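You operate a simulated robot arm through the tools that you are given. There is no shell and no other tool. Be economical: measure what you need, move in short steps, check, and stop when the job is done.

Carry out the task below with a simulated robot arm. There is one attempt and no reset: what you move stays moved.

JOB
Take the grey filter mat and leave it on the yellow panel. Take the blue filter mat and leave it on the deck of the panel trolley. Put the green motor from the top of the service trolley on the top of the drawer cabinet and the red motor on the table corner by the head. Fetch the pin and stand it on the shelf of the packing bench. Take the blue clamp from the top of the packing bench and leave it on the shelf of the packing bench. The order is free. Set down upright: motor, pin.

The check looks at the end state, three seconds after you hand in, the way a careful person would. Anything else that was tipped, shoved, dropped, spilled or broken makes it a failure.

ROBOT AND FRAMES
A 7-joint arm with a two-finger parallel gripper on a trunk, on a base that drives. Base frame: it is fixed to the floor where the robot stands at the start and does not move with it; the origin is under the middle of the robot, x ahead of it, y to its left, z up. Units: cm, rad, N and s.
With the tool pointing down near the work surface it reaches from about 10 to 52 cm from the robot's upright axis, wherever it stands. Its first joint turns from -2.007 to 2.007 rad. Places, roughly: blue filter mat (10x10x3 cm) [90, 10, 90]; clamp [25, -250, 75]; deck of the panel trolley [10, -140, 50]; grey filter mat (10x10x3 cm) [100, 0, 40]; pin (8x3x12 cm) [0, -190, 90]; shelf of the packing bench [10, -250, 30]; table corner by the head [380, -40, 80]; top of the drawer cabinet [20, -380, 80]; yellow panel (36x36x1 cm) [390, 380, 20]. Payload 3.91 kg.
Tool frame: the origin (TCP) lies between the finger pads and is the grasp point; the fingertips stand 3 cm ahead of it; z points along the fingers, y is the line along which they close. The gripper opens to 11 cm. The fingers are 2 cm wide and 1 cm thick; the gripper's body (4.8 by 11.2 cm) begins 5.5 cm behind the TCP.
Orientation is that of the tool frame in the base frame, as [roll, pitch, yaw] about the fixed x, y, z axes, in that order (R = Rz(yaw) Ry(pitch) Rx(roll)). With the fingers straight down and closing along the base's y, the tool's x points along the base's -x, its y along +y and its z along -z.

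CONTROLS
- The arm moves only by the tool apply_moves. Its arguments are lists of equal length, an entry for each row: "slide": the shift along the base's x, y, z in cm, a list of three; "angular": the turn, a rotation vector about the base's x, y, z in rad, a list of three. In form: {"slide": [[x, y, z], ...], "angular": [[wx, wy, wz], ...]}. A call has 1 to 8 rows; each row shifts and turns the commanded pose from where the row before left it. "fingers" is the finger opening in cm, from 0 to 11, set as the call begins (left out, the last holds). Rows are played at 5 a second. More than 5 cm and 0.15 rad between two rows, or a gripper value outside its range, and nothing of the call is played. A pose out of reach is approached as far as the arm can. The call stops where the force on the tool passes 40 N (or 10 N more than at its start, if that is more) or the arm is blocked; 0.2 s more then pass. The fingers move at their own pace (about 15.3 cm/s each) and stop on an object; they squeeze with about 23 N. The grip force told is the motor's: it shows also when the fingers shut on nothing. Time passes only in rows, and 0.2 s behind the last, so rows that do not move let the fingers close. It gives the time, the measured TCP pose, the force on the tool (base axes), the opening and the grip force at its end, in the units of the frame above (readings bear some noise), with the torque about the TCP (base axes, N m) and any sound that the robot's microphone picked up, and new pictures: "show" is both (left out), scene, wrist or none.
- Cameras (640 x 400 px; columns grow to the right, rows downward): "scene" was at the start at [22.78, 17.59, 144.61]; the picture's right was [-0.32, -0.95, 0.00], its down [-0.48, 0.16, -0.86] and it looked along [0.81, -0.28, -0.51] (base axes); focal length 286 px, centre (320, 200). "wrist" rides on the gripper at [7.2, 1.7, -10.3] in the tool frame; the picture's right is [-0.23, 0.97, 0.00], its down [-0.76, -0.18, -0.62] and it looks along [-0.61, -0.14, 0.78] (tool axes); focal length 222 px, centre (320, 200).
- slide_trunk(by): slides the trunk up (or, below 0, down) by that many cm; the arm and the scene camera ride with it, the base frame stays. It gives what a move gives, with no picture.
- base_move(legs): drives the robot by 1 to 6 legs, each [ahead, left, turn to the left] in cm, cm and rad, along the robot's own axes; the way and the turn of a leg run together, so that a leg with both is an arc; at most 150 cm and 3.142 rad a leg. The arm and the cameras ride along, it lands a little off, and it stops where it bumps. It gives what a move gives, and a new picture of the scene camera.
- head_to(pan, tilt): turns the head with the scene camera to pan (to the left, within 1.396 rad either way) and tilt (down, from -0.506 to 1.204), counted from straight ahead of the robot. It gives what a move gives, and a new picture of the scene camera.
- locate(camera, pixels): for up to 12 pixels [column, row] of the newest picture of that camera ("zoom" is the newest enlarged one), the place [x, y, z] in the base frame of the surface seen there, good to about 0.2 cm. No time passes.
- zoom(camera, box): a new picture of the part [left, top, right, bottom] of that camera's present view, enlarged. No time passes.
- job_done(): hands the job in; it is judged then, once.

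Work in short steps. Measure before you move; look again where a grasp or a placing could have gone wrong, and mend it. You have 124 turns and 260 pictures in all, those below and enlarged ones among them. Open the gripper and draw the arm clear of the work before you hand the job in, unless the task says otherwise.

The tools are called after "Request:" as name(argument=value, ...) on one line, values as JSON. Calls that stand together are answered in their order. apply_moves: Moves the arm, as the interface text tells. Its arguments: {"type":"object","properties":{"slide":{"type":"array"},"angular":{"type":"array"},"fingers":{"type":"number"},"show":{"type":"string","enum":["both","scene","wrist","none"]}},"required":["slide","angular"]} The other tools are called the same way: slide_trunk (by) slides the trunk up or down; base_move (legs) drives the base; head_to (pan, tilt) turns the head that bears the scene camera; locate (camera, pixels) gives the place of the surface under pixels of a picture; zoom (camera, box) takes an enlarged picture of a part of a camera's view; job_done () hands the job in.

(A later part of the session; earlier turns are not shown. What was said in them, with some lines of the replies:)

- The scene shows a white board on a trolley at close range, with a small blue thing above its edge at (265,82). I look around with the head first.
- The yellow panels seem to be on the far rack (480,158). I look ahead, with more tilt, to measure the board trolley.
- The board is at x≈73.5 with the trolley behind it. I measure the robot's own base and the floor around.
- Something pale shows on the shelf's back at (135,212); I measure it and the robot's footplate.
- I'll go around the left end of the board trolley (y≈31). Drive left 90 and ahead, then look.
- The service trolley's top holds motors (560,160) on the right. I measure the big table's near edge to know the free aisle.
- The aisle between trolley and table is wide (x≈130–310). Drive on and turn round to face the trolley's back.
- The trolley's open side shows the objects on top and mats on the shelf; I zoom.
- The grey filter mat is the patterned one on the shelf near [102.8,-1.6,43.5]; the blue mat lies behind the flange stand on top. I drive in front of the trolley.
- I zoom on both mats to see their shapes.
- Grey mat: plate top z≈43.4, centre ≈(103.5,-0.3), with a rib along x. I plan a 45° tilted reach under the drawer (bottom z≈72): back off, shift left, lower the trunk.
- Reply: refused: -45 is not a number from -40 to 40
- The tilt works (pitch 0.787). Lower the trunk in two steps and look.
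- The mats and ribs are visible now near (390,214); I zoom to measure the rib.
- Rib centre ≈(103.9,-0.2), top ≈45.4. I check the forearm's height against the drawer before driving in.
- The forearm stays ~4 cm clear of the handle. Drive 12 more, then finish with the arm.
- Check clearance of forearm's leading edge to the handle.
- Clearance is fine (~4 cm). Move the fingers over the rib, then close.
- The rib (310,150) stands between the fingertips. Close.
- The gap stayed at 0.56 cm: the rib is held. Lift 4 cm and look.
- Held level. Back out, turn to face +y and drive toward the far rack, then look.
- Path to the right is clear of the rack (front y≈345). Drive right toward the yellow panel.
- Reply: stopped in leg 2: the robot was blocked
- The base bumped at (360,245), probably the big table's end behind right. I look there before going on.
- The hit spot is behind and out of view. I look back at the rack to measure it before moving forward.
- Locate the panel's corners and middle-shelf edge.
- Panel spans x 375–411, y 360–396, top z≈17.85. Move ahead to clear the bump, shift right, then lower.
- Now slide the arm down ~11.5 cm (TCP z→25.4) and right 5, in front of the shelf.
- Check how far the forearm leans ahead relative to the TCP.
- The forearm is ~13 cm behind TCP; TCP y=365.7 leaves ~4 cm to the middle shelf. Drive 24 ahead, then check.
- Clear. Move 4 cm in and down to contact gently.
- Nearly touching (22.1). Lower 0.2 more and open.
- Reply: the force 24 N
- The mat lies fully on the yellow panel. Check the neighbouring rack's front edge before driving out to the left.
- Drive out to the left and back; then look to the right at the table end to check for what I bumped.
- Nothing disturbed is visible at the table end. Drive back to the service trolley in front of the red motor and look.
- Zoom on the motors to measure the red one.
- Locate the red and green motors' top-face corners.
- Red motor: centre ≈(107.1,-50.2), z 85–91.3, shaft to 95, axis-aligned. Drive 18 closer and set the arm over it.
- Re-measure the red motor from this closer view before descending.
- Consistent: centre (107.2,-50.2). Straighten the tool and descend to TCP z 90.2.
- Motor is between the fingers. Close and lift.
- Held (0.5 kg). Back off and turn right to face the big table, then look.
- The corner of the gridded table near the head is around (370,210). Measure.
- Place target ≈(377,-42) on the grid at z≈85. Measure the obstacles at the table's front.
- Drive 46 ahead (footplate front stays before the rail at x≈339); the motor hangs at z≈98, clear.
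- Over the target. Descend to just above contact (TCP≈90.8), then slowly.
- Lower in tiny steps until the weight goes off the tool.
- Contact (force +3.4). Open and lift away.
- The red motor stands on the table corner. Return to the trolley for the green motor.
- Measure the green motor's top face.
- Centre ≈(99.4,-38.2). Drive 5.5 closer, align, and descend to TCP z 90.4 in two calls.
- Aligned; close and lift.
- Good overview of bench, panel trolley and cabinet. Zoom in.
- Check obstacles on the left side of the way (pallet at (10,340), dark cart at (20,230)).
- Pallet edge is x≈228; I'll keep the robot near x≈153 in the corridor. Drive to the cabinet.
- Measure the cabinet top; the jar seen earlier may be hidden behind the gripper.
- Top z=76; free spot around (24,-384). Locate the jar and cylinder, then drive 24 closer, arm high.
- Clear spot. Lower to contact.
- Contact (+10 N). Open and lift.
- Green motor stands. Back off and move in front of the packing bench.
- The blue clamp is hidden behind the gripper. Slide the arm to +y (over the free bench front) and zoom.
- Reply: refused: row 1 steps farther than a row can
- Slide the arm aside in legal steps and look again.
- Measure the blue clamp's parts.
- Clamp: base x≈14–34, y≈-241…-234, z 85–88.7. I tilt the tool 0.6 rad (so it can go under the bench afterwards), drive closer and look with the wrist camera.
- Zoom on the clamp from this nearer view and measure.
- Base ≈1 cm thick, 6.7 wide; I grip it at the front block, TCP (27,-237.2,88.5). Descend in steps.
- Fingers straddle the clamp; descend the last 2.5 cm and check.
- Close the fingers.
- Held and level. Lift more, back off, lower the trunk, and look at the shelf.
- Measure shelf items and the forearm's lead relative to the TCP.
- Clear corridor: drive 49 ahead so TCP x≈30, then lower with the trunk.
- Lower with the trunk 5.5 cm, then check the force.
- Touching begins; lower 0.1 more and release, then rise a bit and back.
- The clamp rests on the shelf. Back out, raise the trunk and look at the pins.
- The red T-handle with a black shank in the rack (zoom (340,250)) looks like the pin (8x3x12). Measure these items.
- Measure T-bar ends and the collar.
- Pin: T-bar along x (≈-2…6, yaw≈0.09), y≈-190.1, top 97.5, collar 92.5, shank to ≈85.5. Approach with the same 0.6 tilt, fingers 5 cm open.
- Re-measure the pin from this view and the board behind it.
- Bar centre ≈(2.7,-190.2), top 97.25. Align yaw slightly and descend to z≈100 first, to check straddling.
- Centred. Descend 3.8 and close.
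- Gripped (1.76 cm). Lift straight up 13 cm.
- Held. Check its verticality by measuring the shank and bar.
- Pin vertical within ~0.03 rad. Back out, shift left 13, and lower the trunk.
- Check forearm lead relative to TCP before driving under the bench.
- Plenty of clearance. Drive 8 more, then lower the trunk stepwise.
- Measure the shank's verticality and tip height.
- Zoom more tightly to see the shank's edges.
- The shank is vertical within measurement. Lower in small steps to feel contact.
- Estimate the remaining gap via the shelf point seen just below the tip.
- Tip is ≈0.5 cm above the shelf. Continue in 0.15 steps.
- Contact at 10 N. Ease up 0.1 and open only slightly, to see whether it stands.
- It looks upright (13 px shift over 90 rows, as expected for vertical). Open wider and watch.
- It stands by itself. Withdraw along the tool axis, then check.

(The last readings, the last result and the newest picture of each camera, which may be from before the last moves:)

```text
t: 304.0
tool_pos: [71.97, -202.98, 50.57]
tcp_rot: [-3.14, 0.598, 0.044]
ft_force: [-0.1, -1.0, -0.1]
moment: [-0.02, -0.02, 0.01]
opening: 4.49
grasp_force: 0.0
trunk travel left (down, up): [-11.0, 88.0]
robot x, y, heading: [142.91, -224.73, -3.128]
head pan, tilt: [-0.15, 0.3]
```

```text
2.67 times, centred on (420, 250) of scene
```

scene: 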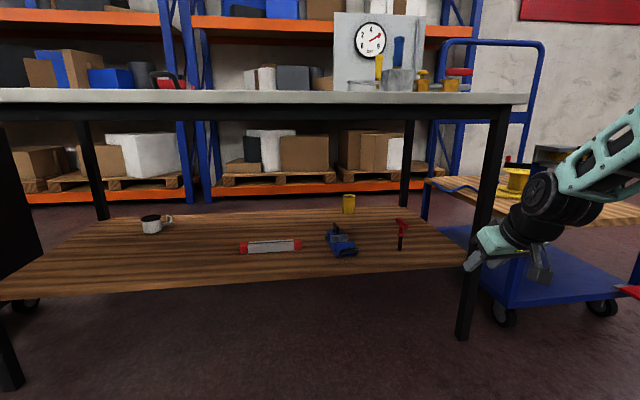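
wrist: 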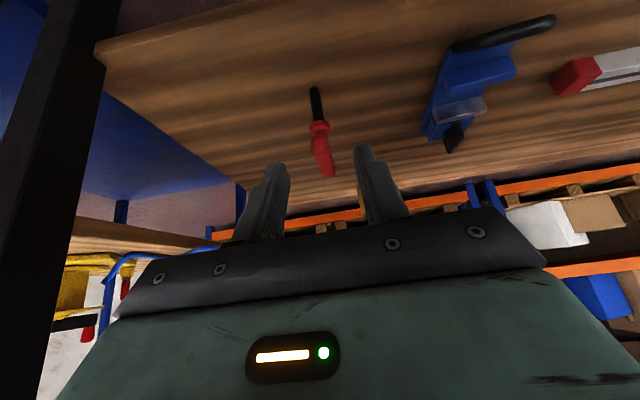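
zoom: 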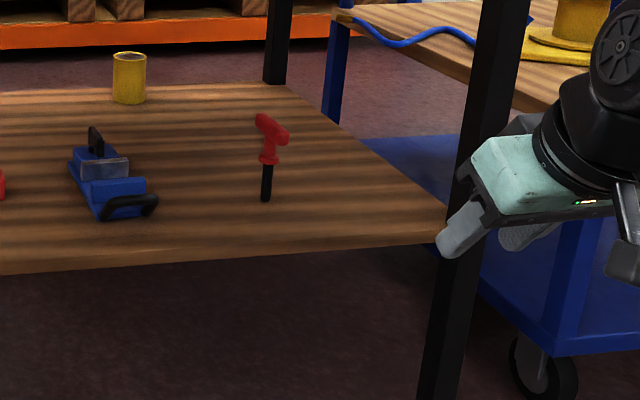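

The pin stands. Now raise the trunk and inspect the panel trolley for a free deck spot.

Request:
slide_trunk(by=40)

Request:
slide_trunk(by=30)

Request:
base_move(legs=[[-12, 0, 0], [0, -70, 0]])

Request:
head_to(pan=-0.1, tilt=0.6)

Request:
zoom(camera="scene", box=[200, 100, 520, 330])

```text
t: 307.9
tool_pos: [72.12, -203.23, 90.57]
tcp_rot: [-3.14, 0.599, 0.042]
ft_force: [-0.3, 0.5, 0.0]
moment: [0.0, 0.01, 0.0]
opening: 4.52
grasp_force: 0.1
trunk travel left (down, up): [-51.0, 48.0]
robot x, y, heading: [142.96, -224.7, -3.125]
head pan, tilt: [-0.15, 0.3]
```

```text
t: 310.9
tool_pos: [71.99, -203.08, 120.56]
tcp_rot: [3.14, 0.599, 0.042]
ft_force: [0.2, 0.0, 1.2]
moment: [0.01, -0.01, -0.01]
opening: 4.49
grasp_force: 0.1
trunk travel left (down, up): [-81.0, 18.0]
robot x, y, heading: [143.37, -224.55, -3.127]
head pan, tilt: [-0.15, 0.3]
```

```text
t: 315.5
tool_pos: [82.74, -134.46, 120.52]
tcp_rot: [-3.141, 0.6, 0.055]
ft_force: [0.1, -1.2, -0.8]
moment: [0.02, 0.01, -0.03]
opening: 4.49
grasp_force: 0.1
trunk travel left (down, up): [-81.0, 18.0]
robot x, y, heading: [153.85, -155.32, -3.119]
head pan, tilt: [-0.15, 0.3]
```

scene: 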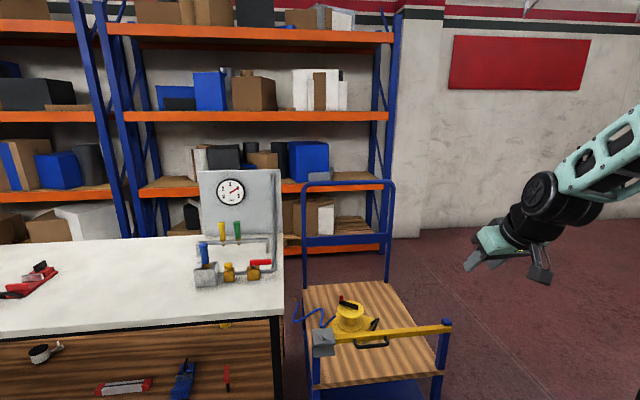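

```text
t: 316.3
tool_pos: [82.65, -134.47, 120.47]
tcp_rot: [3.141, 0.597, 0.052]
ft_force: [0.2, 0.0, 0.2]
moment: [0.01, -0.01, -0.02]
opening: 4.48
grasp_force: 0.0
trunk travel left (down, up): [-81.0, 18.0]
robot x, y, heading: [153.96, -155.38, -3.12]
head pan, tilt: [-0.099, 0.6]
```

scene: 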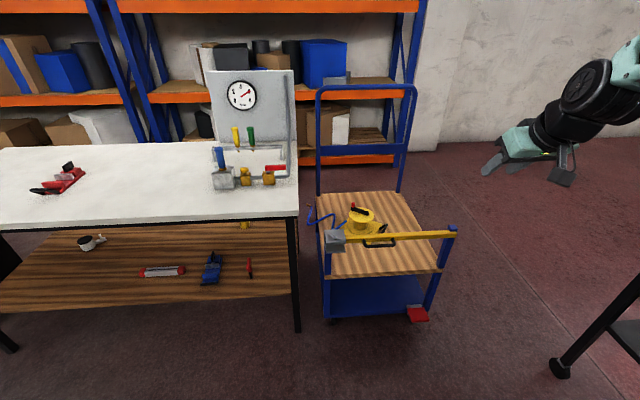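

```text
1.74 times, centred on (360, 215) of scene
```

zoom: 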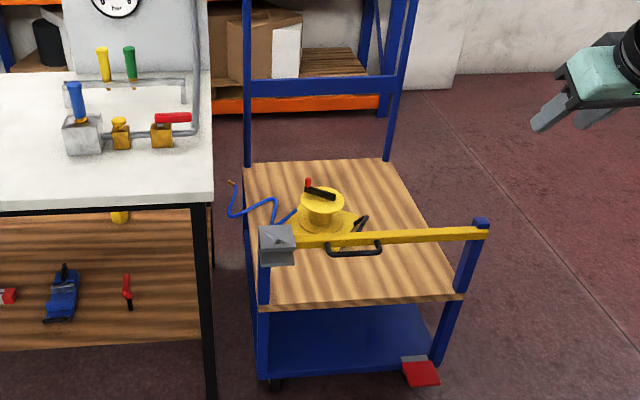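

Measure deck, beam and lifter.

Request:
locate(camera="zoom", pixels=[[380, 285], [440, 285], [400, 205], [360, 180], [420, 235], [350, 215], [475, 250], [390, 230], [330, 240], [320, 190], [480, 222], [415, 260]])

Request:
locate(camera="scene", pixels=[[320, 195], [395, 195], [440, 272], [324, 278], [370, 232], [345, 220], [380, 228], [310, 210], [333, 225], [290, 185], [618, 295], [600, 330]])

```text
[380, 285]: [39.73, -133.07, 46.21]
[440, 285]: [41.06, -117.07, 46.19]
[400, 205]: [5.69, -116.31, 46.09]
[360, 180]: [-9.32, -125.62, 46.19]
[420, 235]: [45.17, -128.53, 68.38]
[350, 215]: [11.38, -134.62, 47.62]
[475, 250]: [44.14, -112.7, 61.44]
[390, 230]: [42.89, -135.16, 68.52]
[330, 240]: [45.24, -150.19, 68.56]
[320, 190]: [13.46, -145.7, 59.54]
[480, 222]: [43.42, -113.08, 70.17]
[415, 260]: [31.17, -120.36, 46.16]
```

```text
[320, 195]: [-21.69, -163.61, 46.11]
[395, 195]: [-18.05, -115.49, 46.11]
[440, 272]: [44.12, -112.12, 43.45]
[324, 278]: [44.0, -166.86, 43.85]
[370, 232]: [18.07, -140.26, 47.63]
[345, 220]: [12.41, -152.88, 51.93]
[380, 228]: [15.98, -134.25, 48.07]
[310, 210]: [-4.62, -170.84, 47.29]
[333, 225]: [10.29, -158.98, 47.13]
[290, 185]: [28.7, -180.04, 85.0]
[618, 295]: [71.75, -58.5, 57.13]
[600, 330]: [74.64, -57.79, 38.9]
```

Deck z≈46; free area at x 10–38, y -130…-113, behind a beam (z≤69 at x≈45). Now fetch the blue mat: drive back to the service trolley and straighten the tool.

Request:
base_move(legs=[[-22, 0, -0.02], [0, -150, 0]])

Request:
apply_moves(slide=[[0, 0, 0], [0, 0, 0], [0, 0, 0], [0, 0, 0], [0, 0, 0]], angular=[[0, -0.12, 0], [0, -0.12, 0], [0, -0.12, 0], [0, -0.12, 0], [0, -0.12, 0]], fingers=5, show="none")

Request:
head_to(pan=-0.1, tilt=0.8)

Request:
zoom(camera="scene", box=[300, 100, 560, 280])

```text
t: 325.1
tool_pos: [105.94, 19.31, 120.66]
tcp_rot: [3.141, 0.6, 0.025]
ft_force: [-0.1, -0.5, 0.0]
moment: [-0.01, -0.01, 0.05]
opening: 4.48
grasp_force: 0.1
trunk travel left (down, up): [-81.0, 18.0]
robot x, y, heading: [176.12, -3.83, 3.138]
head pan, tilt: [-0.099, 0.6]
```

scene: 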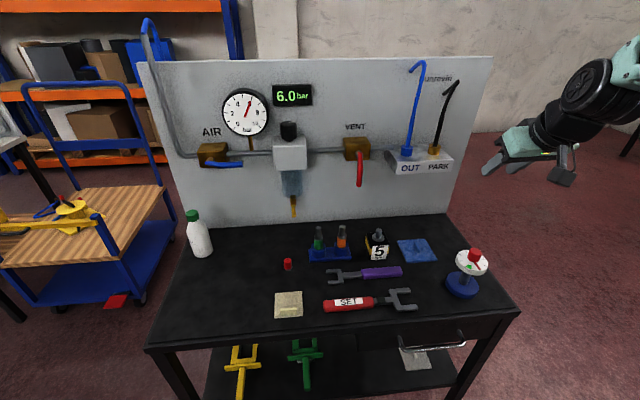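

```text
t: 326.3
tool_pos: [106.16, 19.33, 120.6]
tcp_rot: [3.13, -0.003, 0.019]
ft_force: [0.1, -0.5, -0.1]
moment: [0.0, 0.02, 0.01]
opening: 5.03
grasp_force: 0.0
trunk travel left (down, up): [-81.0, 18.0]
robot x, y, heading: [176.69, -3.54, 3.138]
head pan, tilt: [-0.099, 0.6]
```

```text
t: 327.0
tool_pos: [105.99, 19.17, 120.63]
tcp_rot: [3.129, -0.002, 0.022]
ft_force: [-0.2, -0.3, 0.5]
moment: [0.01, -0.01, 0.01]
opening: 5.0
grasp_force: 0.2
trunk travel left (down, up): [-81.0, 18.0]
robot x, y, heading: [176.25, -4.12, 3.136]
head pan, tilt: [-0.099, 0.799]
```

scene: 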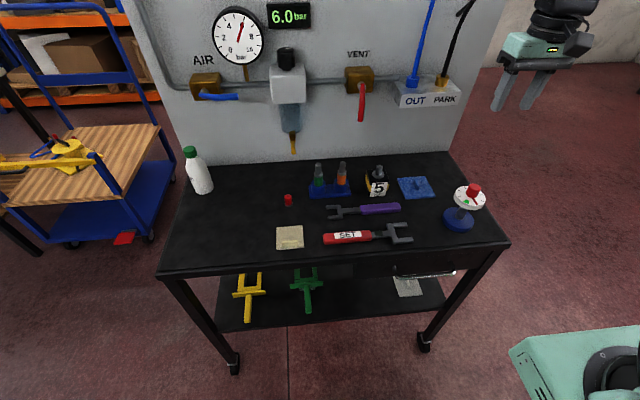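

```text
2.22 times, centred on (430, 190) of scene
```

zoom: 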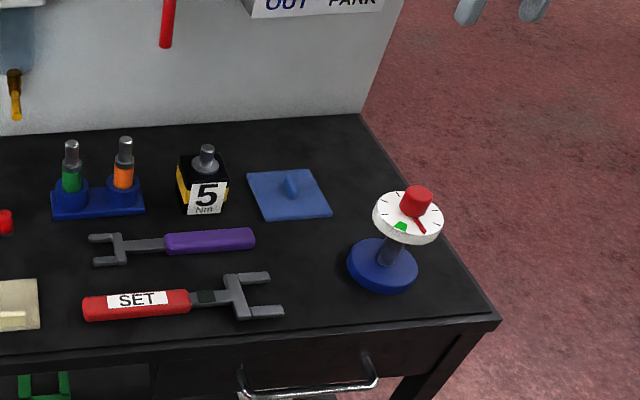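

Zoom on the blue mat's rib, and check the OUT/PARK box's protrusion.

Request:
zoom(camera="scene", box=[385, 60, 485, 220])

Request:
zoom(camera="scene", box=[390, 165, 440, 210])

Request:
locate(camera="scene", pixels=[[400, 105], [455, 103], [425, 98], [427, 88], [412, 80], [437, 80], [417, 186], [418, 192], [400, 180], [434, 195], [405, 199], [428, 178]])

Request:
locate(camera="zoom", pixels=[[300, 160], [315, 200], [310, 180], [320, 215], [305, 175], [340, 190], [280, 190]])

```text
2.50 times, centred on (435, 140) of scene
```

zoom: 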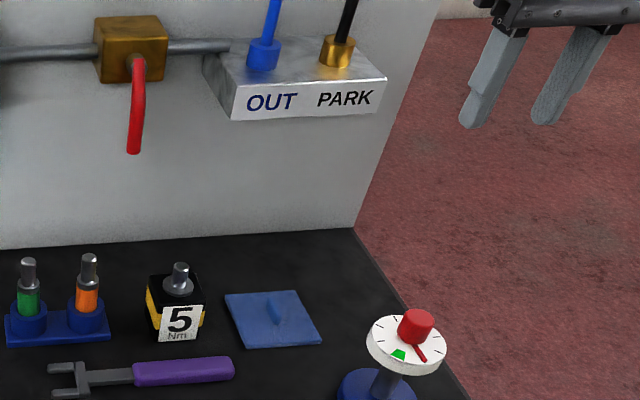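

```text
8.89 times, centred on (415, 188) of scene
```

zoom: 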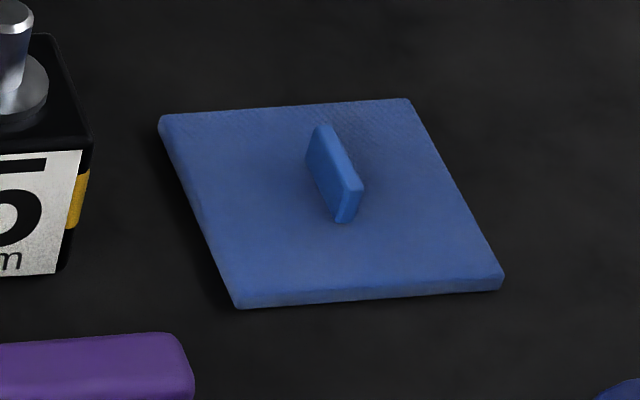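

```text
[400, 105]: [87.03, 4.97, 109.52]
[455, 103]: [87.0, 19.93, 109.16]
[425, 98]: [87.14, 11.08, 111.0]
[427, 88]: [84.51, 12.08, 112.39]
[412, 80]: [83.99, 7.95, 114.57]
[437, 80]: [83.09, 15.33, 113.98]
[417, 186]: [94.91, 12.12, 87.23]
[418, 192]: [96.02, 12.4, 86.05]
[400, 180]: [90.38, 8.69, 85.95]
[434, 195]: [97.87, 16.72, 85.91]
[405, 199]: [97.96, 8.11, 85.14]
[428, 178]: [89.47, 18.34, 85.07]
```

```text
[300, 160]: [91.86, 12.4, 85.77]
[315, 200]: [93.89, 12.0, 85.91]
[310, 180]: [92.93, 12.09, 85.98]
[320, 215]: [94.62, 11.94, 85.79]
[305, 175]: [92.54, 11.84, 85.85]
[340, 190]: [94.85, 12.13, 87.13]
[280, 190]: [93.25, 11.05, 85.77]
```

Rib centre ≈(93.7,12.2), plate top 85.9; the OUT/PARK box (to x=87, z 108–114) hangs close, so I use a 0.3 rad back-tilt. Tilt, drive 9 closer.

Request:
apply_moves(slide=[[0, -2, 0], [0, -2.5, 0], [0, -2.5, 0]], angular=[[0.012, 0.1, -0.02], [0, 0.1, 0], [0, 0.1, 0]], fingers=5, show="none")

Request:
base_move(legs=[[9, 0, 0]])

Request:
apply_moves(slide=[[-1, 0, -4], [-1, 0, -4], [0, 0, -4.5], [0, 0, -4.5]], angular=[[0, 0, 0], [0, 0, 0], [0, 0, 0], [0, 0, 0]])

Request:
zoom(camera="scene", box=[360, 60, 560, 240])

```text
t: 327.8
tool_pos: [105.98, 12.3, 120.69]
tcp_rot: [-3.14, 0.298, 0.0]
ft_force: [-0.4, 0.5, -0.2]
moment: [-0.02, 0.0, -0.02]
opening: 4.99
grasp_force: 0.0
trunk travel left (down, up): [-81.0, 18.0]
robot x, y, heading: [176.59, -3.65, 3.136]
head pan, tilt: [-0.099, 0.799]
```

```text
t: 328.9
tool_pos: [97.13, 12.23, 120.71]
tcp_rot: [-3.141, 0.297, 0.003]
ft_force: [-0.5, 0.4, -0.1]
moment: [0.01, -0.01, 0.01]
opening: 5.02
grasp_force: 0.1
trunk travel left (down, up): [-81.0, 18.0]
robot x, y, heading: [167.64, -3.68, 3.139]
head pan, tilt: [-0.099, 0.799]
```

scene: 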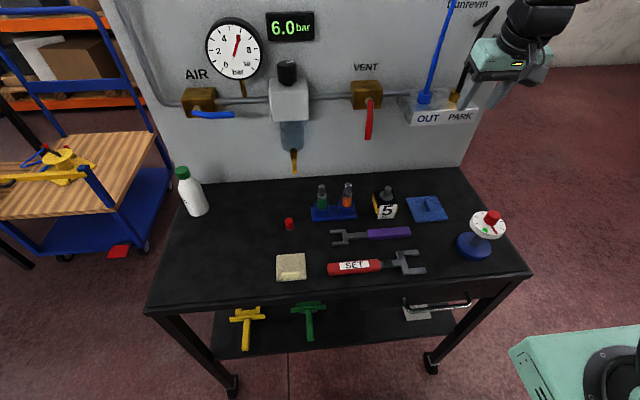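

```text
t: 329.9
tool_pos: [95.03, 12.27, 103.68]
tcp_rot: [-3.141, 0.298, 0.002]
ft_force: [0.3, -0.3, 0.9]
moment: [0.01, -0.01, 0.01]
opening: 5.01
grasp_force: 0.0
trunk travel left (down, up): [-81.0, 18.0]
robot x, y, heading: [167.66, -3.78, 3.135]
head pan, tilt: [-0.099, 0.799]
```

scene: 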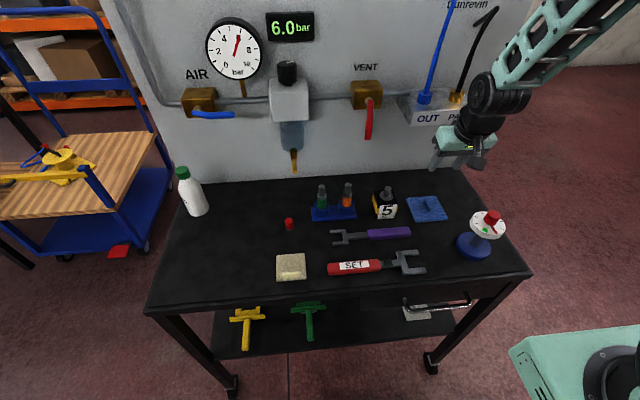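
wrist: 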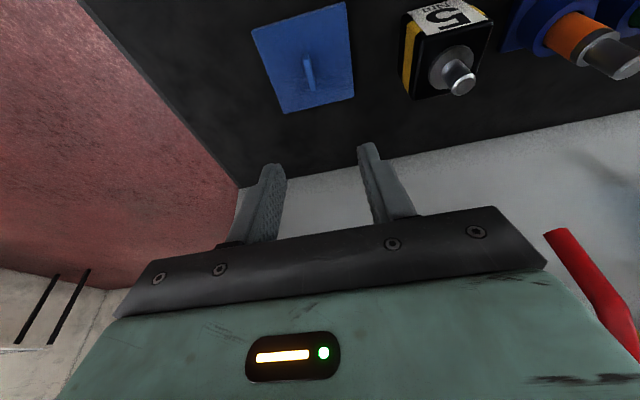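

```text
2.22 times, centred on (460, 150) of scene
```

zoom: 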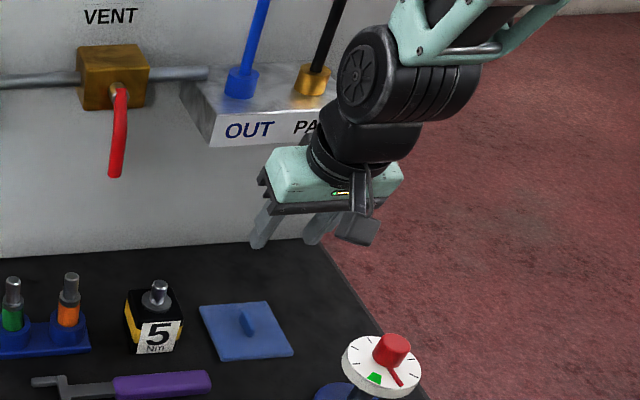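

Descend further to z≈93 and check centring in the wrist view.

Request:
apply_moves(slide=[[-0.7, 0, -3.5], [0, 0, -4], [0, 0, -3.2]], angular=[[0, 0, 0], [0, 0, 0], [0, 0, 0]], show="wrist")

Request:
zoom(camera="scene", box=[390, 120, 510, 240])

Request:
locate(camera="wrist", pixels=[[308, 130], [310, 150], [305, 110], [300, 150], [320, 150]])

```text
t: 330.7
tool_pos: [94.38, 12.39, 92.99]
tcp_rot: [3.14, 0.298, 0.002]
ft_force: [-0.1, -0.1, -0.1]
moment: [-0.01, 0.0, -0.03]
opening: 5.02
grasp_force: 0.1
trunk travel left (down, up): [-81.0, 18.0]
robot x, y, heading: [167.26, -3.53, 3.138]
head pan, tilt: [-0.099, 0.799]
```

wrist: 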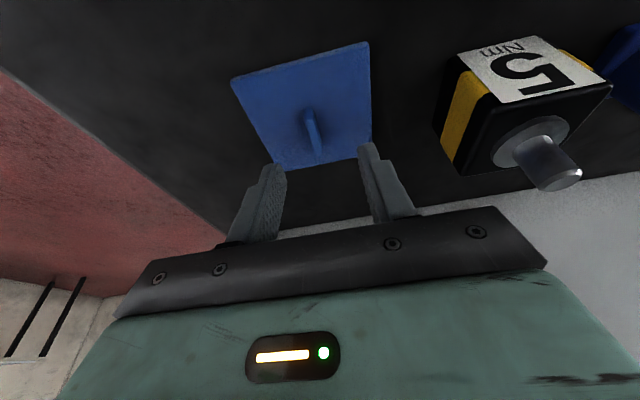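

```text
3.33 times, centred on (450, 180) of scene
```

zoom: 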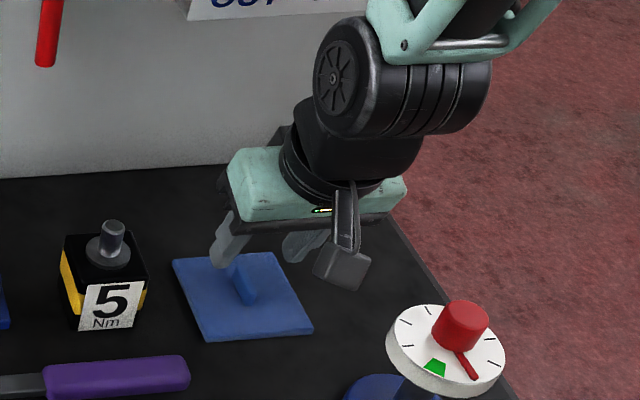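

```text
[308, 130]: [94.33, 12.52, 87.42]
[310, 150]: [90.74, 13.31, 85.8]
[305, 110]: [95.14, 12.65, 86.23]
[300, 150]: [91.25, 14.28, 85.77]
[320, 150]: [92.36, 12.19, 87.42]
```

Rib is centred between fingers. Descend the last 3.5 cm and close.

Request:
apply_moves(slide=[[0, 0, -1.8], [0, 0, -1.2], [0, 0, -0.5]], angular=[[0, 0, 0], [0, 0, 0], [0, 0, 0]], show="none")

Request:
apply_moves(slide=[[0, 0, 0], [0, 0, 0], [0, 0, 0]], angular=[[0, 0, 0], [0, 0, 0], [0, 0, 0]], fingers=0, show="wrist")

```text
t: 331.5
tool_pos: [94.46, 12.38, 89.43]
tcp_rot: [-3.141, 0.299, 0.003]
ft_force: [0.0, -1.4, 0.0]
moment: [-0.01, 0.0, -0.02]
opening: 5.05
grasp_force: 0.1
trunk travel left (down, up): [-81.0, 18.0]
robot x, y, heading: [167.74, -3.74, 3.136]
head pan, tilt: [-0.099, 0.799]
```

```text
t: 332.3
tool_pos: [94.36, 12.37, 89.3]
tcp_rot: [-3.141, 0.299, 0.0]
ft_force: [0.4, 0.2, 0.6]
moment: [0.02, 0.02, -0.02]
opening: 0.58
grasp_force: 23.0
trunk travel left (down, up): [-81.0, 18.0]
robot x, y, heading: [167.67, -3.73, 3.138]
head pan, tilt: [-0.099, 0.799]
```

wrist: 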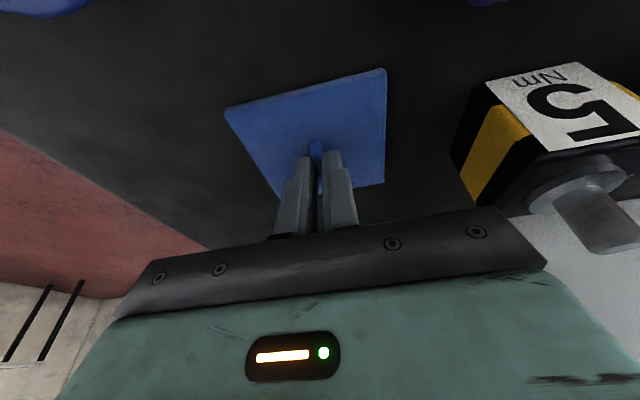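

Held (0.58). Lift 4, then further up to z≈105 and back off.

Request:
apply_moves(slide=[[0, 0, 1], [0, 0, 2], [0.5, 0, 4], [1, 0, 4], [1, 0, 4]], angular=[[0, 0, 0], [0, 0, 0], [0, 0, 0], [0, 0, 0], [0, 0, 0]])

Request:
zoom(camera="scene", box=[360, 60, 560, 240])

```text
t: 333.5
tool_pos: [96.89, 12.13, 104.56]
tcp_rot: [3.14, 0.295, 0.001]
ft_force: [-0.4, 0.8, -1.3]
moment: [-0.02, -0.07, 0.05]
opening: 0.58
grasp_force: 23.2
trunk travel left (down, up): [-81.0, 18.0]
robot x, y, heading: [167.4, -3.15, 3.135]
head pan, tilt: [-0.099, 0.799]
```

scene: 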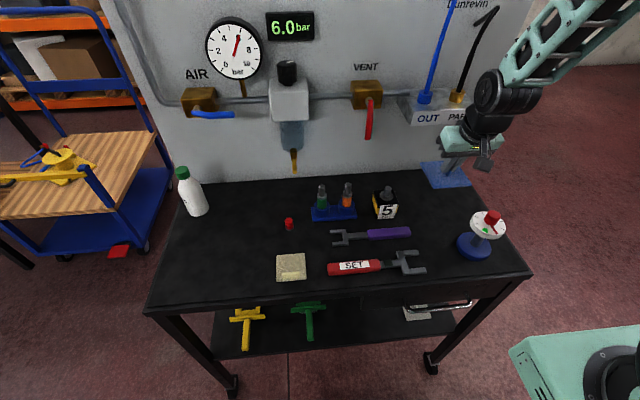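
wrist: 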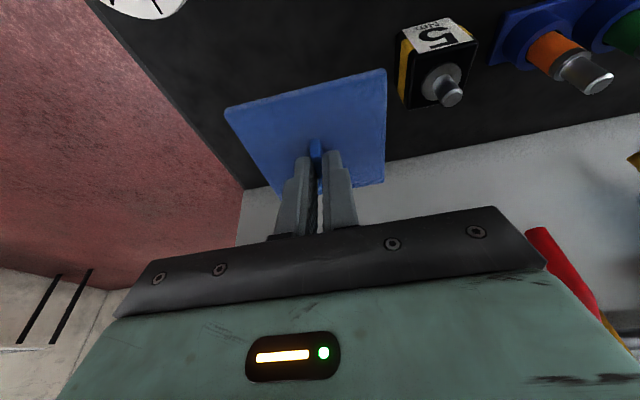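

```text
2.22 times, centred on (460, 150) of scene
```

zoom: 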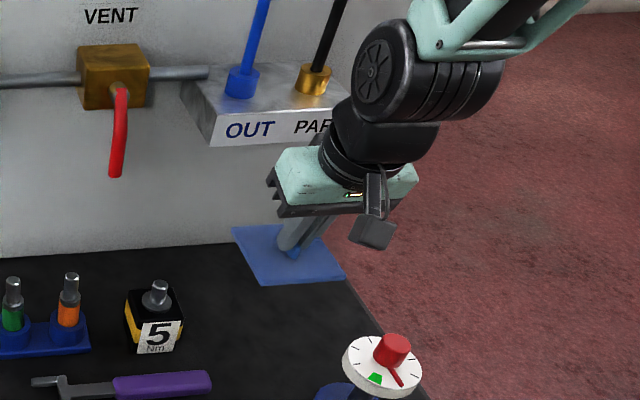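

Back off, move left to the panel trolley and approach with the mat high.

Request:
base_move(legs=[[-12, 0, 0], [0, 133, 0], [62, 0, 0]])

Request:
head_to(pan=-0.1, tilt=0.75)

```text
t: 344.1
tool_pos: [45.94, -117.08, 104.54]
tcp_rot: [-3.14, 0.299, -0.022]
ft_force: [0.0, 0.0, 0.5]
moment: [0.03, 0.01, 0.01]
opening: 0.59
grasp_force: 22.7
trunk travel left (down, up): [-81.0, 18.0]
robot x, y, heading: [116.52, -134.72, 3.113]
head pan, tilt: [-0.099, 0.799]
```

scene: 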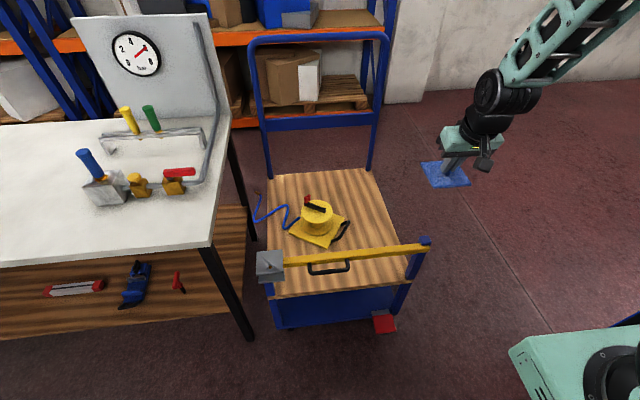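

```text
t: 344.7
tool_pos: [45.89, -117.18, 104.54]
tcp_rot: [-3.141, 0.296, -0.021]
ft_force: [-0.2, 0.2, 0.1]
moment: [0.0, 0.0, -0.03]
opening: 0.58
grasp_force: 23.4
trunk travel left (down, up): [-81.0, 18.0]
robot x, y, heading: [116.36, -134.71, 3.118]
head pan, tilt: [-0.099, 0.75]
```

scene: 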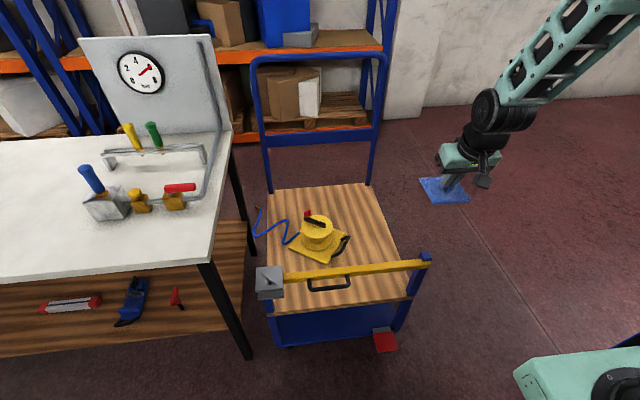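

Measure the free deck strip on the right of the lifter, and the red pedal.

Request:
locate(camera="scene", pixels=[[348, 240], [395, 250], [372, 220], [365, 255], [385, 338], [395, 350], [350, 200], [330, 262], [375, 240], [310, 285], [385, 225], [407, 298]])

```text
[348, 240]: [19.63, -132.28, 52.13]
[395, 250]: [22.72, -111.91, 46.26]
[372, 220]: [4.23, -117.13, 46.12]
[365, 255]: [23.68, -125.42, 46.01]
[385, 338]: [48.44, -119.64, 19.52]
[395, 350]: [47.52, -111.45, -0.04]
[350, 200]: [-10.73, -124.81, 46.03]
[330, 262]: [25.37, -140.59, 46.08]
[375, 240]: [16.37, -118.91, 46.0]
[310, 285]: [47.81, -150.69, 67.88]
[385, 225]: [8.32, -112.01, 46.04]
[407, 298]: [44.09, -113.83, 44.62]
```

Free spot centre ≈(21,-120.5). Drive 24 ahead and 4 left, with the mat still high.

Request:
base_move(legs=[[24, 4.2, 0.02]])

Request:
slide_trunk(by=-30)

Request:
head_to(pan=-0.2, tilt=0.75)

```text
t: 346.5
tool_pos: [21.74, -122.44, 104.59]
tcp_rot: [-3.142, 0.296, 0.001]
ft_force: [0.2, -0.1, -0.1]
moment: [0.0, -0.02, 0.01]
opening: 0.55
grasp_force: 23.4
trunk travel left (down, up): [-81.0, 18.0]
robot x, y, heading: [92.56, -138.4, 3.136]
head pan, tilt: [-0.099, 0.75]
```

scene: 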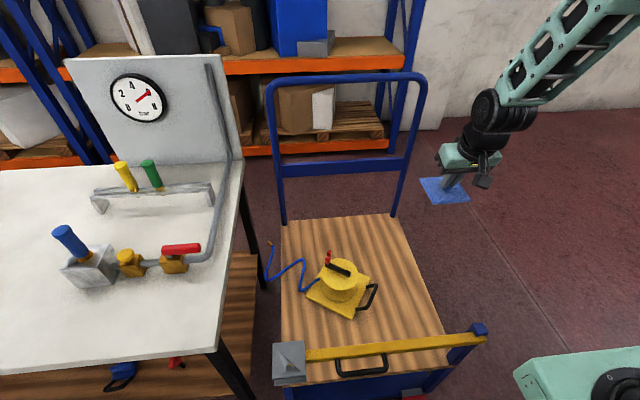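

```text
t: 349.5
tool_pos: [21.86, -122.51, 74.32]
tcp_rot: [3.141, 0.297, 0.002]
ft_force: [0.3, 0.6, -0.3]
moment: [-0.01, -0.04, 0.03]
opening: 0.58
grasp_force: 22.7
trunk travel left (down, up): [-51.0, 48.0]
robot x, y, heading: [92.87, -138.21, 3.138]
head pan, tilt: [-0.099, 0.75]
```

```text
t: 350.1
tool_pos: [21.82, -122.37, 74.6]
tcp_rot: [3.14, 0.297, 0.001]
ft_force: [-0.5, -0.5, -0.6]
moment: [-0.03, 0.0, -0.03]
opening: 0.59
grasp_force: 22.8
trunk travel left (down, up): [-51.0, 48.0]
robot x, y, heading: [92.85, -138.51, 3.135]
head pan, tilt: [-0.201, 0.75]
```

scene: 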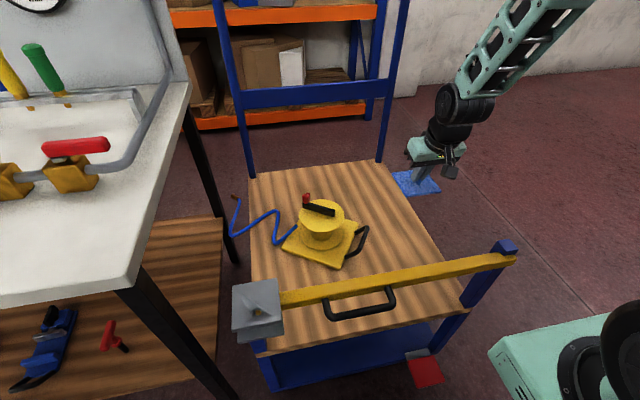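

Shift +1.5 in y, lower by trunk 15 and look.

Request:
apply_moves(slide=[[0, 1.5, -1]], angular=[[0, 0, 0]], show="none")

Request:
slide_trunk(by=-16)

Request:
zoom(camera="scene", box=[220, 40, 580, 320])

```text
t: 350.5
tool_pos: [21.79, -120.96, 73.6]
tcp_rot: [3.141, 0.297, 0.003]
ft_force: [0.5, 0.3, 0.4]
moment: [0.02, 0.01, -0.04]
opening: 0.58
grasp_force: 22.8
trunk travel left (down, up): [-51.0, 48.0]
robot x, y, heading: [92.68, -138.39, 3.136]
head pan, tilt: [-0.201, 0.75]
```

```text
t: 352.4
tool_pos: [21.77, -121.03, 57.56]
tcp_rot: [-3.14, 0.297, 0.003]
ft_force: [-0.6, 1.5, -0.1]
moment: [-0.02, 0.01, 0.0]
opening: 0.58
grasp_force: 22.9
trunk travel left (down, up): [-35.0, 64.0]
robot x, y, heading: [92.92, -138.4, 3.135]
head pan, tilt: [-0.201, 0.75]
```

```text
1.43 times, centred on (400, 180) of scene
```

zoom: 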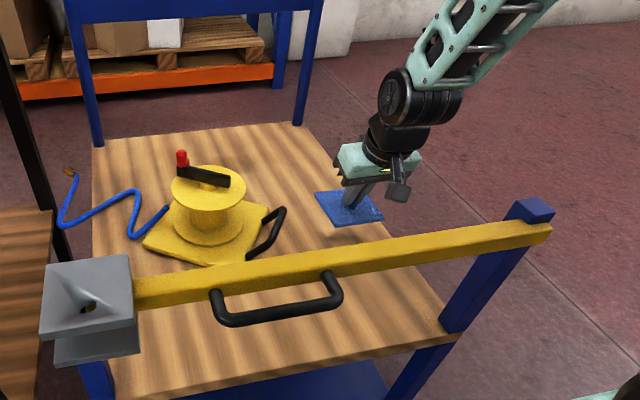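

Good position. Lower 6 with the trunk, then feel for contact.

Request:
slide_trunk(by=-6.3)

Request:
apply_moves(slide=[[0, 0, -0.4], [0, 0, -0.2], [0, 0, -0.15]], angular=[[0, 0, 0], [0, 0, 0], [0, 0, 0]], show="scene")

```text
t: 353.4
tool_pos: [21.81, -120.95, 51.25]
tcp_rot: [3.141, 0.297, 0.001]
ft_force: [0.3, 0.6, -0.5]
moment: [0.0, -0.01, -0.01]
opening: 0.55
grasp_force: 22.6
trunk travel left (down, up): [-28.7, 70.3]
robot x, y, heading: [92.97, -138.57, 3.138]
head pan, tilt: [-0.201, 0.75]
```

```text
t: 354.2
tool_pos: [21.82, -121.01, 50.49]
tcp_rot: [3.142, 0.298, 0.001]
ft_force: [-0.5, 0.2, 0.2]
moment: [0.05, -0.02, 0.0]
opening: 0.58
grasp_force: 22.2
trunk travel left (down, up): [-28.7, 70.3]
robot x, y, heading: [92.6, -138.29, 3.138]
head pan, tilt: [-0.201, 0.75]
```

scene: 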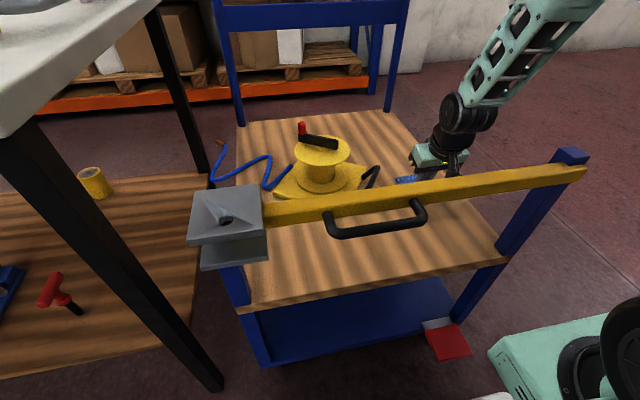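

Request:
apply_moves(slide=[[0, 0, -0.12], [0, 0, -0.1]], angular=[[0, 0, 0], [0, 0, 0]], show="none")

```text
t: 354.8
tool_pos: [21.84, -121.01, 50.41]
tcp_rot: [3.141, 0.299, 0.001]
ft_force: [8.7, 0.0, 18.3]
moment: [0.01, -0.23, -0.01]
opening: 0.54
grasp_force: 22.9
trunk travel left (down, up): [-28.7, 70.3]
robot x, y, heading: [92.8, -138.46, 3.135]
head pan, tilt: [-0.201, 0.75]
```

Contact. Open and withdraw along the tool axis, then straight up with the trunk.

Request:
apply_moves(slide=[[0, 0, 0.05], [0, 0, 0], [0.3, 0, 0.95], [0.6, 0, 1.9], [0.6, 0, 3], [0, 0, 4]], angular=[[0, 0, 0], [0, 0, 0], [0, 0, 0], [0, 0, 0], [0, 0, 0], [0, 0, 0]], fingers=4)

Request:
slide_trunk(by=40)

Request:
zoom(camera="scene", box=[160, 40, 640, 400])

```text
t: 356.2
tool_pos: [23.41, -120.96, 60.08]
tcp_rot: [-3.141, 0.296, 0.003]
ft_force: [0.3, 0.4, 0.7]
moment: [0.01, 0.02, -0.03]
opening: 4.01
grasp_force: 0.0
trunk travel left (down, up): [-28.7, 70.3]
robot x, y, heading: [93.14, -138.22, 3.139]
head pan, tilt: [-0.201, 0.75]
```

scene: 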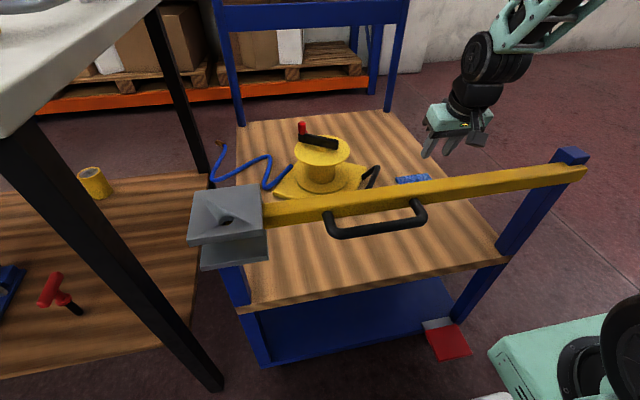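
wrist: 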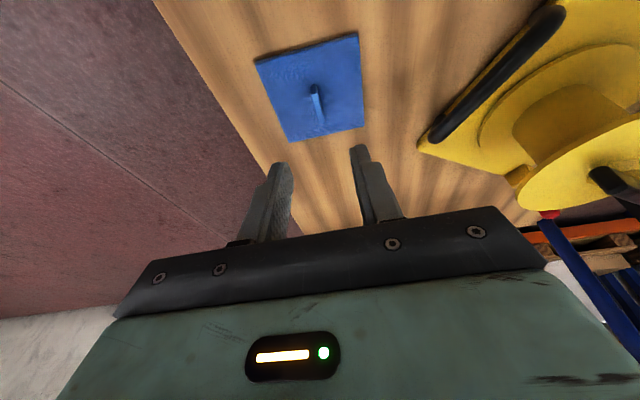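

```text
t: 360.0
tool_pos: [23.42, -121.0, 100.2]
tcp_rot: [3.141, 0.296, 0.003]
ft_force: [0.1, 0.0, 0.3]
moment: [0.02, -0.02, 0.01]
opening: 4.0
grasp_force: 0.0
trunk travel left (down, up): [-68.7, 30.3]
robot x, y, heading: [92.78, -138.47, 3.143]
head pan, tilt: [-0.201, 0.75]
```

```text
1.11 times, centred on (400, 220) of scene
```

zoom: 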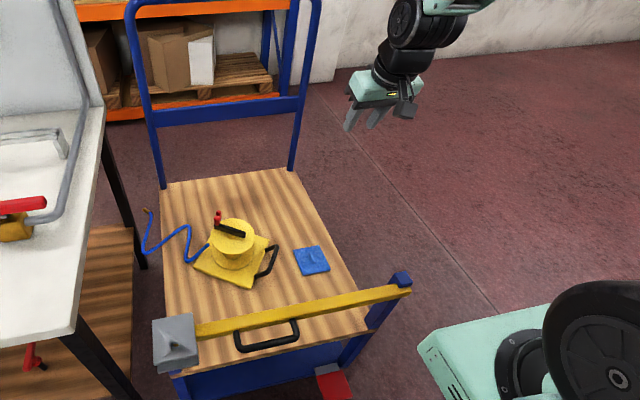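

The blue mat lies on the deck. Back away and take a final look at the pin, clamp and green motor.

Request:
base_move(legs=[[-60, 0, 0]])

Request:
head_to(pan=0.6, tilt=0.5)

Request:
zoom(camera="scene", box=[140, 60, 560, 360])

```text
t: 363.4
tool_pos: [82.86, -121.74, 100.02]
tcp_rot: [3.141, 0.297, 0.014]
ft_force: [0.4, -0.2, 0.7]
moment: [-0.02, 0.0, 0.01]
opening: 3.98
grasp_force: 0.1
trunk travel left (down, up): [-68.7, 30.3]
robot x, y, heading: [152.58, -138.24, -3.134]
head pan, tilt: [-0.201, 0.75]
```

scene: 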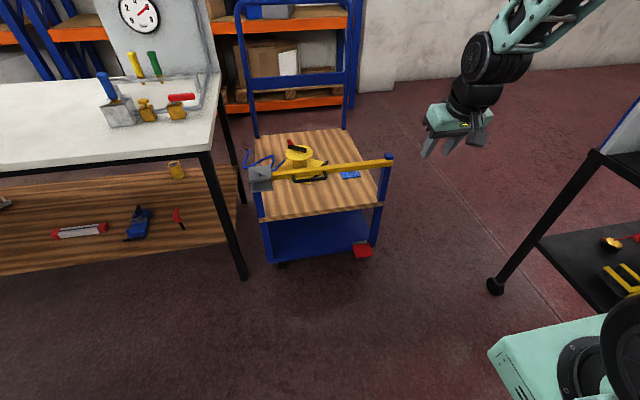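

```text
t: 364.5
tool_pos: [82.93, -121.66, 100.06]
tcp_rot: [-3.141, 0.296, 0.014]
ft_force: [0.1, 0.2, -0.9]
moment: [0.0, 0.01, 0.02]
opening: 3.99
grasp_force: 0.0
trunk travel left (down, up): [-68.7, 30.3]
robot x, y, heading: [152.83, -138.17, -3.13]
head pan, tilt: [0.6, 0.499]
```

scene: 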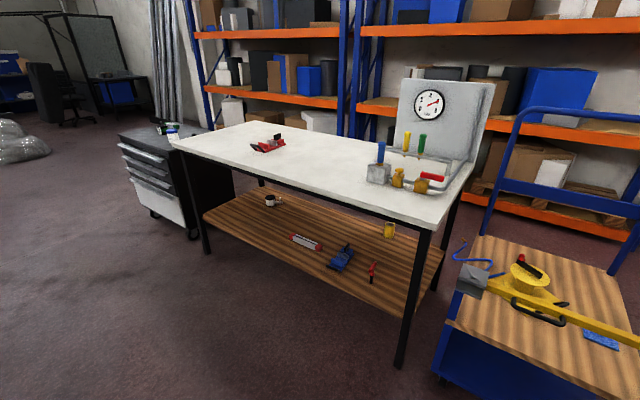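

```text
1.33 times, centred on (350, 210) of scene
```

zoom: 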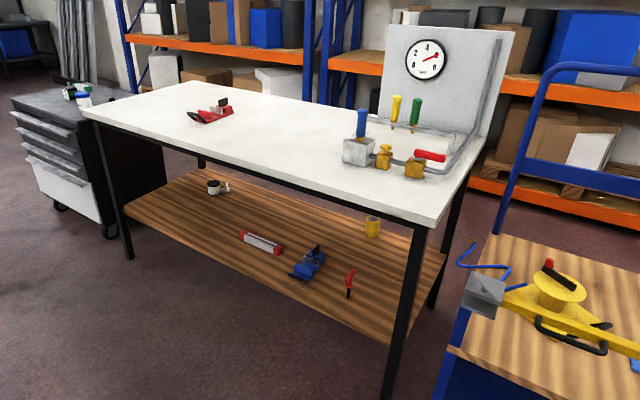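

Everything is in place: the pin is upright, the clamp is on the shelf, the blue mat is on the deck, and the gripper is open and clear. Hand in.

Request:
job_done()

```text
The job is handed in.
```

I moved all six objects where you asked and handed the job in; while carrying the grey mat the base bumped something once, and I couldn't see what.

- **Grey filter mat:** it lies fully on the yellow panel. I took the spotted one on the service trolley's shelf, because it matched your coordinates; a lighter grey mat sits beside it.
- **Blue filter mat:** it lies on the wooden deck of the panel trolley, beside the yellow lifter.
- **Green motor:** it stands on top of the drawer cabinet.
- **Red motor:** it stands on the table at about [377, -41], close to the point you gave.
- **Pin:** it stands upright by itself on the packing bench shelf. I took the red T-handle in the rack to be the pin.
- **Blue clamp:** it rests on the packing bench shelf.

**The bump:** the base was stopped while driving sideways at about [360, 245], probably by the end of the big table. A later look from a distance showed nothing knocked over there, but I did not check it up close.
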